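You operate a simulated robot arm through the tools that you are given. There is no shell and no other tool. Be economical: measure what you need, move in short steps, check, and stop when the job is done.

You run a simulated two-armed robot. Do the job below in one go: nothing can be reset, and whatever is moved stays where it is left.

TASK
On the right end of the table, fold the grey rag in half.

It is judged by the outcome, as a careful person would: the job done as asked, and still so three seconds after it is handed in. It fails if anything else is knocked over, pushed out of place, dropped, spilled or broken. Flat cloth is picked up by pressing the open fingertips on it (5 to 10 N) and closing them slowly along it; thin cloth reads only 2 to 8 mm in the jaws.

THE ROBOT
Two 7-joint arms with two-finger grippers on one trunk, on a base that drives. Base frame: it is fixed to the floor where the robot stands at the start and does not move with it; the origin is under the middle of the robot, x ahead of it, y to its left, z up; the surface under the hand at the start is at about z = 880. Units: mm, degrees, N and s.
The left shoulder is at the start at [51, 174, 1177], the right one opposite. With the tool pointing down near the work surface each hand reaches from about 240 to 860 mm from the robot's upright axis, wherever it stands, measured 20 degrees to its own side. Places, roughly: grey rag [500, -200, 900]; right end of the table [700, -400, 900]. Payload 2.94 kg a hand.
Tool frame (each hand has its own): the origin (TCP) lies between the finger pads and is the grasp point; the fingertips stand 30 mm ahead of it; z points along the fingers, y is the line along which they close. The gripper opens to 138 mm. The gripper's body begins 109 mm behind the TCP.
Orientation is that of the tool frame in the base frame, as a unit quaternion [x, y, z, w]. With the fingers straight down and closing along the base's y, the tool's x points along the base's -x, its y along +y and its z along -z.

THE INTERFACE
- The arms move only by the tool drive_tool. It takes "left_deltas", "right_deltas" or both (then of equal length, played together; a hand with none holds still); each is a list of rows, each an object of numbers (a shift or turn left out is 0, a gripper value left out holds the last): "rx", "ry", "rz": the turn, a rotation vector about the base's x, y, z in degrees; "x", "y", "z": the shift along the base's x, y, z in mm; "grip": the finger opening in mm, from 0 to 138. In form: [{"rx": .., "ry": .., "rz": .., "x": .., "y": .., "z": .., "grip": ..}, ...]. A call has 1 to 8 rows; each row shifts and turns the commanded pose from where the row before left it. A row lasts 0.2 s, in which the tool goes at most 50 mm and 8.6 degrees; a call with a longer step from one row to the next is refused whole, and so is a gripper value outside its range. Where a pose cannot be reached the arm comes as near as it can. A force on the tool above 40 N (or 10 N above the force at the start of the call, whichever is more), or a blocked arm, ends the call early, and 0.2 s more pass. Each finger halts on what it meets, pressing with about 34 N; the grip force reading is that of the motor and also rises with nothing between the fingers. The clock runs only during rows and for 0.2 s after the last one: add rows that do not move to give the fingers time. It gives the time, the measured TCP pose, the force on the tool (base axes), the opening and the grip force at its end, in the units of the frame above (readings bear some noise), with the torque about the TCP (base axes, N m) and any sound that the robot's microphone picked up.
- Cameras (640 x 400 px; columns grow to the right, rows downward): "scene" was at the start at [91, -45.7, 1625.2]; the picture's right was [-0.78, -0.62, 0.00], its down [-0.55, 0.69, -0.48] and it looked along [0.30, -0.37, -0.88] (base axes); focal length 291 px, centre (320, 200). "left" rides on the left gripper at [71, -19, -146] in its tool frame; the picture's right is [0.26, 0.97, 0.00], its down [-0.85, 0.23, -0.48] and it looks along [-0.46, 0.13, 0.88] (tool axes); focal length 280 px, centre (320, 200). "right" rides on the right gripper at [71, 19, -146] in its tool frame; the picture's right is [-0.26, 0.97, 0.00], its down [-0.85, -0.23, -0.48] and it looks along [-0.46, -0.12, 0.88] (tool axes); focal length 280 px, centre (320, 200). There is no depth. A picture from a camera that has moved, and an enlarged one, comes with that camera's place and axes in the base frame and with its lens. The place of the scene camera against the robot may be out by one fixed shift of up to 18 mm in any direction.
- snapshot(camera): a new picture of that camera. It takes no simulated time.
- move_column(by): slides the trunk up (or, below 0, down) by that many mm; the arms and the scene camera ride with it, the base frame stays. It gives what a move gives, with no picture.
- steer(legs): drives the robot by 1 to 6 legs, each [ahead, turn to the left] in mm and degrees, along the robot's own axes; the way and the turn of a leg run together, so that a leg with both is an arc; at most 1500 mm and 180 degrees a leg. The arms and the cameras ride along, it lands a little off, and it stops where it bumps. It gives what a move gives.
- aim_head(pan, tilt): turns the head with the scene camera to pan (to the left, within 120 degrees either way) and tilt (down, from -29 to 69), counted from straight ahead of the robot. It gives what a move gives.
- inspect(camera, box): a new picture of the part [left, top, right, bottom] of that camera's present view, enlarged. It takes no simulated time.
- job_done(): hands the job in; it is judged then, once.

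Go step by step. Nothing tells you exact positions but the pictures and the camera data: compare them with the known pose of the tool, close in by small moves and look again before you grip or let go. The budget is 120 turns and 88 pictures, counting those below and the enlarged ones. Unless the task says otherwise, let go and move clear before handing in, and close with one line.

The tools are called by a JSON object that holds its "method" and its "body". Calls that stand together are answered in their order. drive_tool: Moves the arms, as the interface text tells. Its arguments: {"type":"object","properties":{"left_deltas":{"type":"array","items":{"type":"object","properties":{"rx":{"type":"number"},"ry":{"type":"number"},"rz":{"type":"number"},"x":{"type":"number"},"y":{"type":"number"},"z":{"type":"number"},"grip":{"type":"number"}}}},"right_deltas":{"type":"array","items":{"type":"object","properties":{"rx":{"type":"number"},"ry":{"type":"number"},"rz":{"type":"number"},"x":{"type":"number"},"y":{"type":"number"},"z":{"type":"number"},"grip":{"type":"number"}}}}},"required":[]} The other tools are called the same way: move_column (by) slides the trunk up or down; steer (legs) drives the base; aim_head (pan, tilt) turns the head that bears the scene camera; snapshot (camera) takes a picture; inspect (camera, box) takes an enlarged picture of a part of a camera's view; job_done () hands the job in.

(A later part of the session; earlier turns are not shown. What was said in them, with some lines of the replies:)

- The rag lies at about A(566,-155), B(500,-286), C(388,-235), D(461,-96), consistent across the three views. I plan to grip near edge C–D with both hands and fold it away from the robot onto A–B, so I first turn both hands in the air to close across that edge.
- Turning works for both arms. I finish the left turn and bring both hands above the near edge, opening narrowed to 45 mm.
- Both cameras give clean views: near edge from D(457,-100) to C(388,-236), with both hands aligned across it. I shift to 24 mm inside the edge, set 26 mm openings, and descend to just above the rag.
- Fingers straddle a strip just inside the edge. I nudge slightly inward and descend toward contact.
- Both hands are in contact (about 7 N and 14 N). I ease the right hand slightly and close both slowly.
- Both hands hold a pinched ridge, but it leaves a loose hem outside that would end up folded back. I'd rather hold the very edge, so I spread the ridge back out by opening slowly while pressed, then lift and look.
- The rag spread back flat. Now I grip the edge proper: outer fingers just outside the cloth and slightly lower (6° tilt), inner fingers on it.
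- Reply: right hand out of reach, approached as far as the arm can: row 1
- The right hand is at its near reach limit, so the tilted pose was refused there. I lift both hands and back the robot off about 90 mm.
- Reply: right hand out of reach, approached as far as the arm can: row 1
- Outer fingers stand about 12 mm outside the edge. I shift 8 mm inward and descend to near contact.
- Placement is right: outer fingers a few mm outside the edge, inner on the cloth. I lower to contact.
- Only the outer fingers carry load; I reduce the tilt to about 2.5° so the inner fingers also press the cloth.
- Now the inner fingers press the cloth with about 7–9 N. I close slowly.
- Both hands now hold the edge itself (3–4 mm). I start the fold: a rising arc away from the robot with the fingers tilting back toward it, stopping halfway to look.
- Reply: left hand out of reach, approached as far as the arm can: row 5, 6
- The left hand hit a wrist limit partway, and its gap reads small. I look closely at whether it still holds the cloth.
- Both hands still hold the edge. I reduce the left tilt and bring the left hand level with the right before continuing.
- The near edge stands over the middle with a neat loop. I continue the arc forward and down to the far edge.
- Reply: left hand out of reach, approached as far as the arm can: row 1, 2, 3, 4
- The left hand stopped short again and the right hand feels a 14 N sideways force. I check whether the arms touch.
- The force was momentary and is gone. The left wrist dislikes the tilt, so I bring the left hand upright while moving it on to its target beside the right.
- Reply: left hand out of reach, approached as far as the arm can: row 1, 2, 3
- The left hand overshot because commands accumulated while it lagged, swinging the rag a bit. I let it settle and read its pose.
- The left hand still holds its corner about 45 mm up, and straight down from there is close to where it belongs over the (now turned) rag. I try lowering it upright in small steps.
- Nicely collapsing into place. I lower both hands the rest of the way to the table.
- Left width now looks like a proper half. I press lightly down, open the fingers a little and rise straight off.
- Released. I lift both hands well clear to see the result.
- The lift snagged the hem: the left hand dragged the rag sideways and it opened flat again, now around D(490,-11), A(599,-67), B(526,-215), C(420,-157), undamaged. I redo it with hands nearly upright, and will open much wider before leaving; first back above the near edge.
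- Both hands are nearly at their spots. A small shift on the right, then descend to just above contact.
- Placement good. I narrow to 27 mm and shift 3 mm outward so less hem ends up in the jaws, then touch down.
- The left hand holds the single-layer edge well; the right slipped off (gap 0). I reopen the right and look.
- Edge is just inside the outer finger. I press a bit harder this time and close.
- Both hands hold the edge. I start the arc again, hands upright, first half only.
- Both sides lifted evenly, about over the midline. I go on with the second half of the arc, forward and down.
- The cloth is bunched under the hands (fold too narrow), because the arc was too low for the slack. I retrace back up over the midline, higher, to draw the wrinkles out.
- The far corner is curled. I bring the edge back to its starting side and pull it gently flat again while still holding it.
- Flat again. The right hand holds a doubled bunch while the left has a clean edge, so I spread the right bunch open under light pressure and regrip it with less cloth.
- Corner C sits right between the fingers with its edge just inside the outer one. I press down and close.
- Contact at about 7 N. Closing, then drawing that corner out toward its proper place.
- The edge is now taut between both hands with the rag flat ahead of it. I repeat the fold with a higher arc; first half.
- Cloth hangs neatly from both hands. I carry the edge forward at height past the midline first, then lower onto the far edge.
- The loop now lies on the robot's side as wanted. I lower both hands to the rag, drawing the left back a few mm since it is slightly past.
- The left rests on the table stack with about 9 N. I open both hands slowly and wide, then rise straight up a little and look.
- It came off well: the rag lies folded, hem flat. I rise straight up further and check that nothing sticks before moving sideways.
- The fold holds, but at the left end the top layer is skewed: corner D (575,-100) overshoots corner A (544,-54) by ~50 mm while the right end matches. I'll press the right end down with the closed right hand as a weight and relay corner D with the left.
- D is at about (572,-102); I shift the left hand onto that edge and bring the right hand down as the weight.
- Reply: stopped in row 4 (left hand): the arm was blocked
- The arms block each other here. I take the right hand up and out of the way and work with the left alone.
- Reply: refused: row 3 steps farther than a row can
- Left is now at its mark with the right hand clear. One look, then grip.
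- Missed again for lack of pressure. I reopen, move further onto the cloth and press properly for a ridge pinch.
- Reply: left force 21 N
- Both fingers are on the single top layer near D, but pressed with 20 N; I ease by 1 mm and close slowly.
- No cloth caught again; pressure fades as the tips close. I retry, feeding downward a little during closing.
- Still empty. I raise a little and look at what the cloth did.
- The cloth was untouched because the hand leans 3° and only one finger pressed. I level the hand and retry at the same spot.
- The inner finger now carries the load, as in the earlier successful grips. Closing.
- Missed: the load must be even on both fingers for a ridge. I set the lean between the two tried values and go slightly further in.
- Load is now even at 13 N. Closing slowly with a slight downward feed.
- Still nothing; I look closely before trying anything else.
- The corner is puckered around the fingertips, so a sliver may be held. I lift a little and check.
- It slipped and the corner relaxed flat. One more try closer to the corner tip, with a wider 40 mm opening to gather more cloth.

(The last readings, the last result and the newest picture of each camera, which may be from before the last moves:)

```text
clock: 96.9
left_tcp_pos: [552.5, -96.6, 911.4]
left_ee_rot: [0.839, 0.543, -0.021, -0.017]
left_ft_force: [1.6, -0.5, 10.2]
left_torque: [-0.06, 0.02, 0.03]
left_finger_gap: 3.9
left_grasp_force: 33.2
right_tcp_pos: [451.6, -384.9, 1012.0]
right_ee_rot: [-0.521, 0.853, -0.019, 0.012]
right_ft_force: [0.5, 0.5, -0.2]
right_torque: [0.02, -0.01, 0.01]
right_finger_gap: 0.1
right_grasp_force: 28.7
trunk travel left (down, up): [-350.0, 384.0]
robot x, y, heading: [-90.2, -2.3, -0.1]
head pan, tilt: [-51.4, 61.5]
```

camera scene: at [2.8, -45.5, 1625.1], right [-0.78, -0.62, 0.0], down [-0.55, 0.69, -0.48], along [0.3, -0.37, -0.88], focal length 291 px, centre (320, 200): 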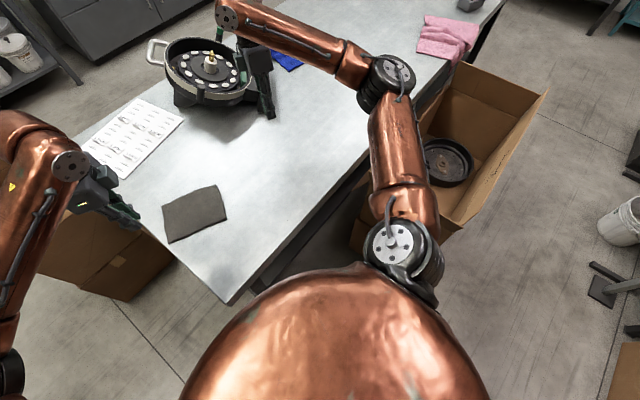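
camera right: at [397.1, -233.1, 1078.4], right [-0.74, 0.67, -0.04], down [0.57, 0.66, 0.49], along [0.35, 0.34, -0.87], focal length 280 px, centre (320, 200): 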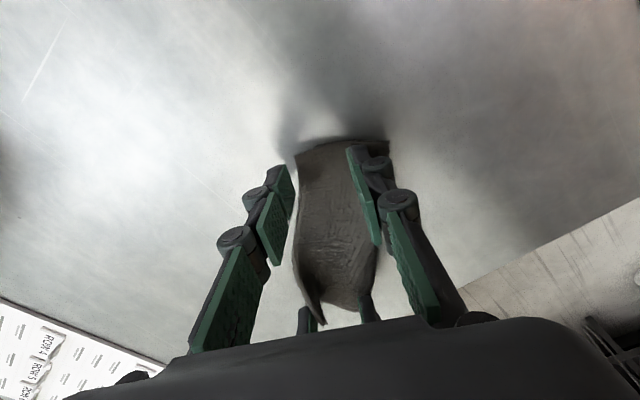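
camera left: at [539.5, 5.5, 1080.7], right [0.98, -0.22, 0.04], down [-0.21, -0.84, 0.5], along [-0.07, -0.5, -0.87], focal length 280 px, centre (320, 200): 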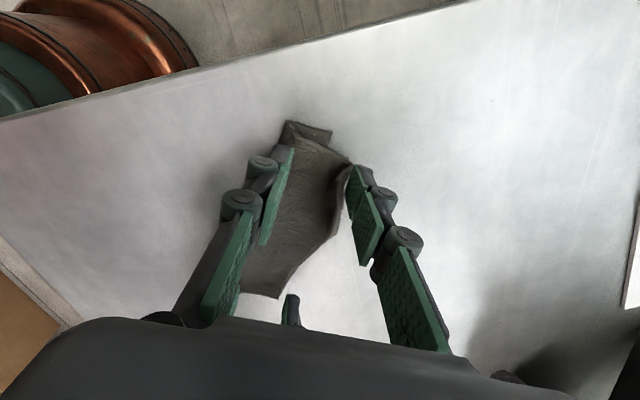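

Got it (3.9 mm). I lift the corner back over the fold line to let the loop roll out to its proper place, and look.

{"method": "drive_tool", "body": {"left_deltas": [{"x": -5, "y": 4, "z": 14}, {"x": -12, "y": 10, "z": 14}, {"x": -14, "y": 11, "z": 10}, {"x": -14, "y": 11, "z": 8}, {"x": -14, "y": 11, "z": 2}, {"x": -14, "y": 11, "z": -2}, {}]}}

{"method": "snapshot", "body": {"camera": "left"}}

```text
clock: 98.5
left_tcp_pos: [481.4, -37.8, 956.6]
left_ee_rot: [0.84, 0.542, -0.02, -0.017]
left_ft_force: [1.7, 0.6, 2.6]
left_torque: [0.08, 0.15, -0.03]
left_finger_gap: 4.6
left_grasp_force: 36.3
right_tcp_pos: [452.1, -386.9, 1011.7]
right_ee_rot: [-0.522, 0.853, -0.018, 0.013]
right_ft_force: [0.2, 0.6, -0.3]
right_torque: [0.01, -0.01, 0.0]
right_finger_gap: 0.0
right_grasp_force: 28.3
trunk travel left (down, up): [-350.0, 384.0]
robot x, y, heading: [-90.3, -0.4, 0.0]
head pan, tilt: [-51.4, 61.5]
```

```text
6 pictures are left
camera left: at [501.9, 33.1, 1104.7], right [0.99, -0.16, -0.05], down [-0.11, -0.87, 0.48], along [-0.12, -0.46, -0.88], focal length 280 px, centre (320, 200)
```

left: 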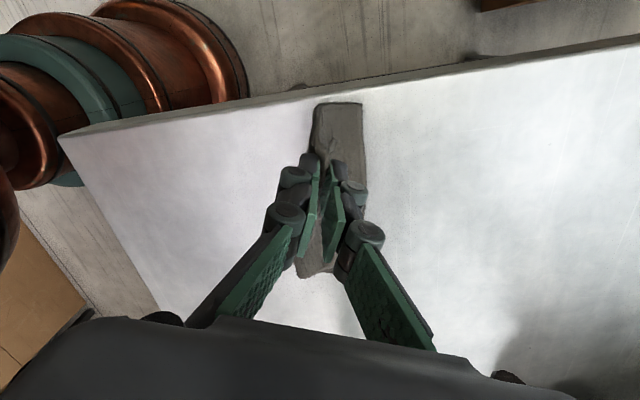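

The light rag slid along with the corner, but relative to corner A (now 516,-6) the held corner has come back properly. I carry it forward onto A and lower so the loop rolls out toward the robot.

{"method": "drive_tool", "body": {"left_deltas": [{"x": 9, "y": 5}, {"x": 8, "y": 4, "z": -6}, {"x": 4, "y": 3, "z": -10}, {"z": -11}, {"z": -9}, {"z": -4}, {}]}}

{"method": "snapshot", "body": {"camera": "left"}}

```text
clock: 100.1
left_tcp_pos: [502.5, -26.9, 917.7]
left_ee_rot: [0.84, 0.542, -0.021, -0.017]
left_ft_force: [-0.2, -0.5, 2.5]
left_torque: [0.0, 0.03, -0.01]
left_finger_gap: 4.2
left_grasp_force: 33.2
right_tcp_pos: [451.8, -385.8, 1012.2]
right_ee_rot: [-0.521, 0.853, -0.018, 0.012]
right_ft_force: [-0.4, -0.4, 0.2]
right_torque: [0.0, -0.02, -0.03]
right_finger_gap: 0.0
right_grasp_force: 28.4
trunk travel left (down, up): [-350.0, 384.0]
robot x, y, heading: [-85.5, 0.1, 0.0]
head pan, tilt: [-51.4, 61.5]
```

```text
5 pictures are left
camera left: at [522.2, 45.4, 1065.2], right [0.99, -0.16, -0.05], down [-0.11, -0.87, 0.48], along [-0.12, -0.46, -0.88], focal length 280 px, centre (320, 200)
```

left: 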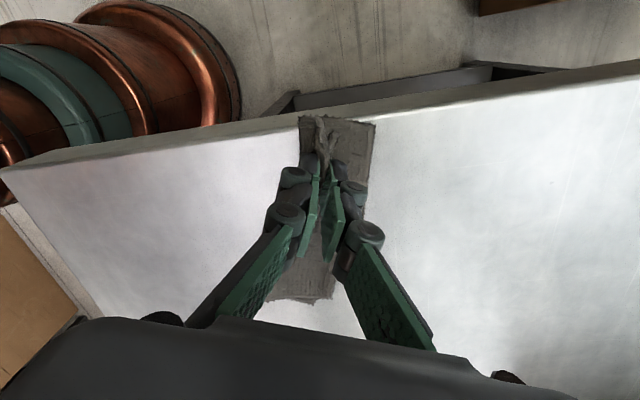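

Corner A is at (541,0) and the held corner is ~30 mm short of it; spreading the fingers will give about 18 mm. I lift slightly, go 13 mm forward, lower, and then open wide under light pressure.

{"method": "drive_tool", "body": {"left_deltas": [{"z": 12}, {"x": 7, "y": -1}, {"x": 6, "y": -1}, {"z": -10}, {"z": -4}, {}]}}

{"method": "drive_tool", "body": {"left_deltas": [{"grip": 8}, {"grip": 16}, {"grip": 24}, {"grip": 32}, {"grip": 40}, {}, {"z": 6}, {"z": 12}]}}

{"method": "drive_tool", "body": {"left_deltas": [{"z": 10}, {"z": 20}, {"z": 30}, {"z": 30}, {}]}}

{"method": "snapshot", "body": {"camera": "left"}}

```text
clock: 101.5
left_tcp_pos: [515.0, -28.5, 915.2]
left_ee_rot: [0.84, 0.542, -0.021, -0.018]
left_ft_force: [-0.7, 0.6, 4.3]
left_torque: [0.06, 0.06, 0.01]
left_finger_gap: 4.3
left_grasp_force: 33.2
right_tcp_pos: [451.7, -385.6, 1011.5]
right_ee_rot: [-0.521, 0.853, -0.017, 0.012]
right_ft_force: [-0.3, 0.1, 0.5]
right_torque: [-0.02, 0.02, 0.01]
right_finger_gap: 0.1
right_grasp_force: 28.2
trunk travel left (down, up): [-350.0, 384.0]
robot x, y, heading: [-87.6, 0.8, 0.0]
head pan, tilt: [-51.4, 61.5]
```

```text
clock: 103.3
left_tcp_pos: [515.5, -28.4, 934.6]
left_ee_rot: [0.84, 0.542, -0.022, -0.017]
left_ft_force: [-0.1, 0.2, -0.3]
left_torque: [0.03, -0.01, -0.01]
left_finger_gap: 40.0
left_grasp_force: 0.0
right_tcp_pos: [451.5, -384.7, 1011.7]
right_ee_rot: [-0.522, 0.853, -0.018, 0.013]
right_ft_force: [-0.1, -0.4, 0.3]
right_torque: [-0.01, 0.01, 0.0]
right_finger_gap: 0.0
right_grasp_force: 28.6
trunk travel left (down, up): [-350.0, 384.0]
robot x, y, heading: [-91.6, -0.2, -0.1]
head pan, tilt: [-51.4, 61.5]
```

```text
clock: 104.5
left_tcp_pos: [514.6, -27.9, 1025.7]
left_ee_rot: [0.84, 0.542, -0.021, -0.017]
left_ft_force: [-0.4, -0.1, -0.5]
left_torque: [-0.02, 0.04, -0.03]
left_finger_gap: 39.9
left_grasp_force: 0.0
right_tcp_pos: [452.7, -385.0, 1012.2]
right_ee_rot: [-0.521, 0.853, -0.018, 0.012]
right_ft_force: [-0.2, 0.0, 0.1]
right_torque: [-0.03, -0.01, 0.01]
right_finger_gap: 0.0
right_grasp_force: 28.3
trunk travel left (down, up): [-350.0, 384.0]
robot x, y, heading: [-94.8, -2.1, 0.0]
head pan, tilt: [-51.4, 61.5]
```

```text
4 pictures are left
camera left: at [534.6, 43.8, 1172.4], right [0.99, -0.16, -0.06], down [-0.11, -0.87, 0.48], along [-0.12, -0.46, -0.88], focal length 280 px, centre (320, 200)
```

left: 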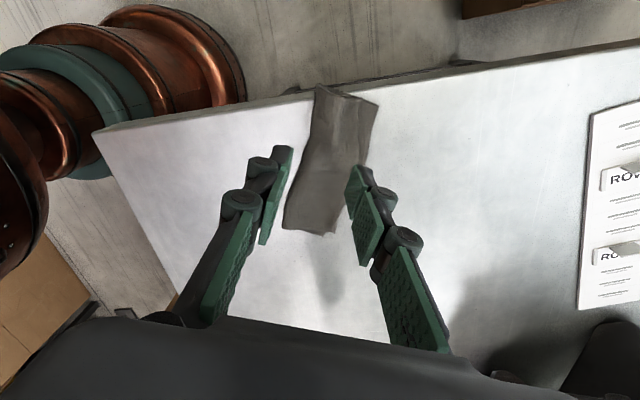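

The rag is now a neat strip, though its left corner lies near the table's edge. I zoom in to check alignment and the overhang.

{"method": "inspect", "body": {"camera": "left", "box": [240, 60, 420, 250]}}

```text
2.11 times, centred on (330, 155) of left
camera zoom: at [534.6, 43.8, 1172.4], right [0.99, -0.16, -0.06], down [-0.11, -0.87, 0.48], along [-0.12, -0.46, -0.88], focal length 590 px, centre (299, 295)
```

zoom: 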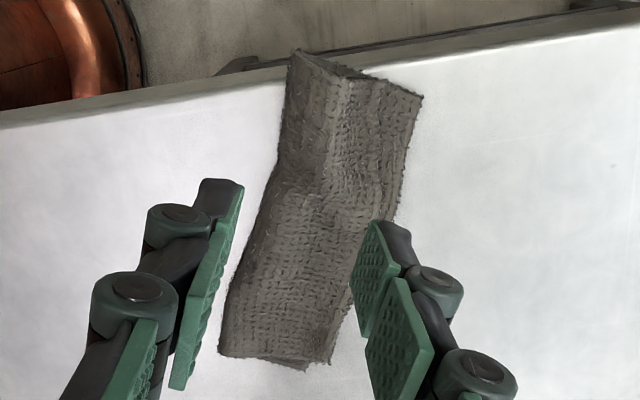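

The layers match well now: both left corners and both right corners lie together, and only a small tip reaches over the table rim, stable. I raise the hands clear and take a final look from the scene camera.

{"method": "drive_tool", "body": {"left_deltas": [{"z": 30}, {"z": 20, "y": 25}, {"y": 40}, {"y": 40}, {"y": 40}, {"y": 30}, {}]}}

{"method": "snapshot", "body": {"camera": "scene"}}

{"method": "inspect", "body": {"camera": "scene", "box": [100, 130, 280, 290]}}

```text
clock: 106.1
left_tcp_pos: [514.8, 146.5, 1073.6]
left_ee_rot: [0.84, 0.542, -0.02, -0.018]
left_ft_force: [-0.8, -0.2, -0.3]
left_torque: [0.03, 0.0, -0.01]
left_finger_gap: 39.9
left_grasp_force: 0.1
right_tcp_pos: [451.9, -386.5, 1011.6]
right_ee_rot: [-0.522, 0.853, -0.018, 0.012]
right_ft_force: [-0.6, 0.0, 0.3]
right_torque: [0.0, -0.05, 0.02]
right_finger_gap: 0.1
right_grasp_force: 28.6
trunk travel left (down, up): [-350.0, 384.0]
robot x, y, heading: [-87.8, 1.4, 0.0]
head pan, tilt: [-51.4, 61.5]
```

```text
2 pictures are left
camera scene: at [1.7, -46.0, 1625.2], right [-0.78, -0.62, 0.0], down [-0.55, 0.69, -0.48], along [0.3, -0.37, -0.88], focal length 291 px, centre (320, 200)
```

scene: 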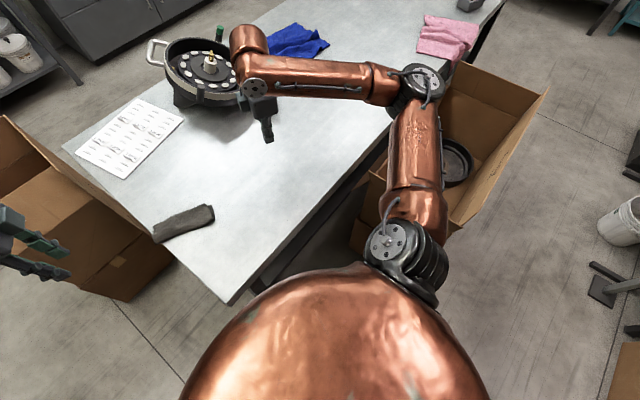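

```text
2.50 times, centred on (190, 210) of scene
camera zoom: at [1.7, -46.0, 1625.2], right [-0.78, -0.62, 0.0], down [-0.55, 0.69, -0.48], along [0.3, -0.37, -0.88], focal length 728 px, centre (645, 175)
```

zoom: 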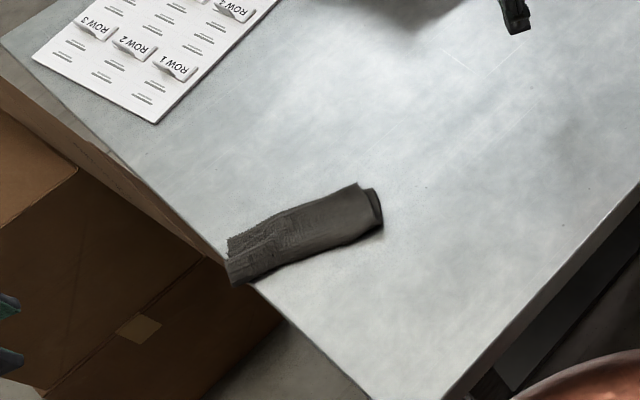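

The rag lies folded in half with its layers matched, everything else stands where it was, and both hands are clear. I hand it in.

{"method": "job_done", "body": {}}

```text
The job is handed in.
```

The grey rag is folded in half on the right end of the table, with its edges roughly matched. It ended up about 100 mm to the left of where it started, and one corner hangs about 20 mm over the table's edge. It looked stable, so I left it rather than risk undoing the fold. Nothing else on the table was disturbed, and both hands are clear.
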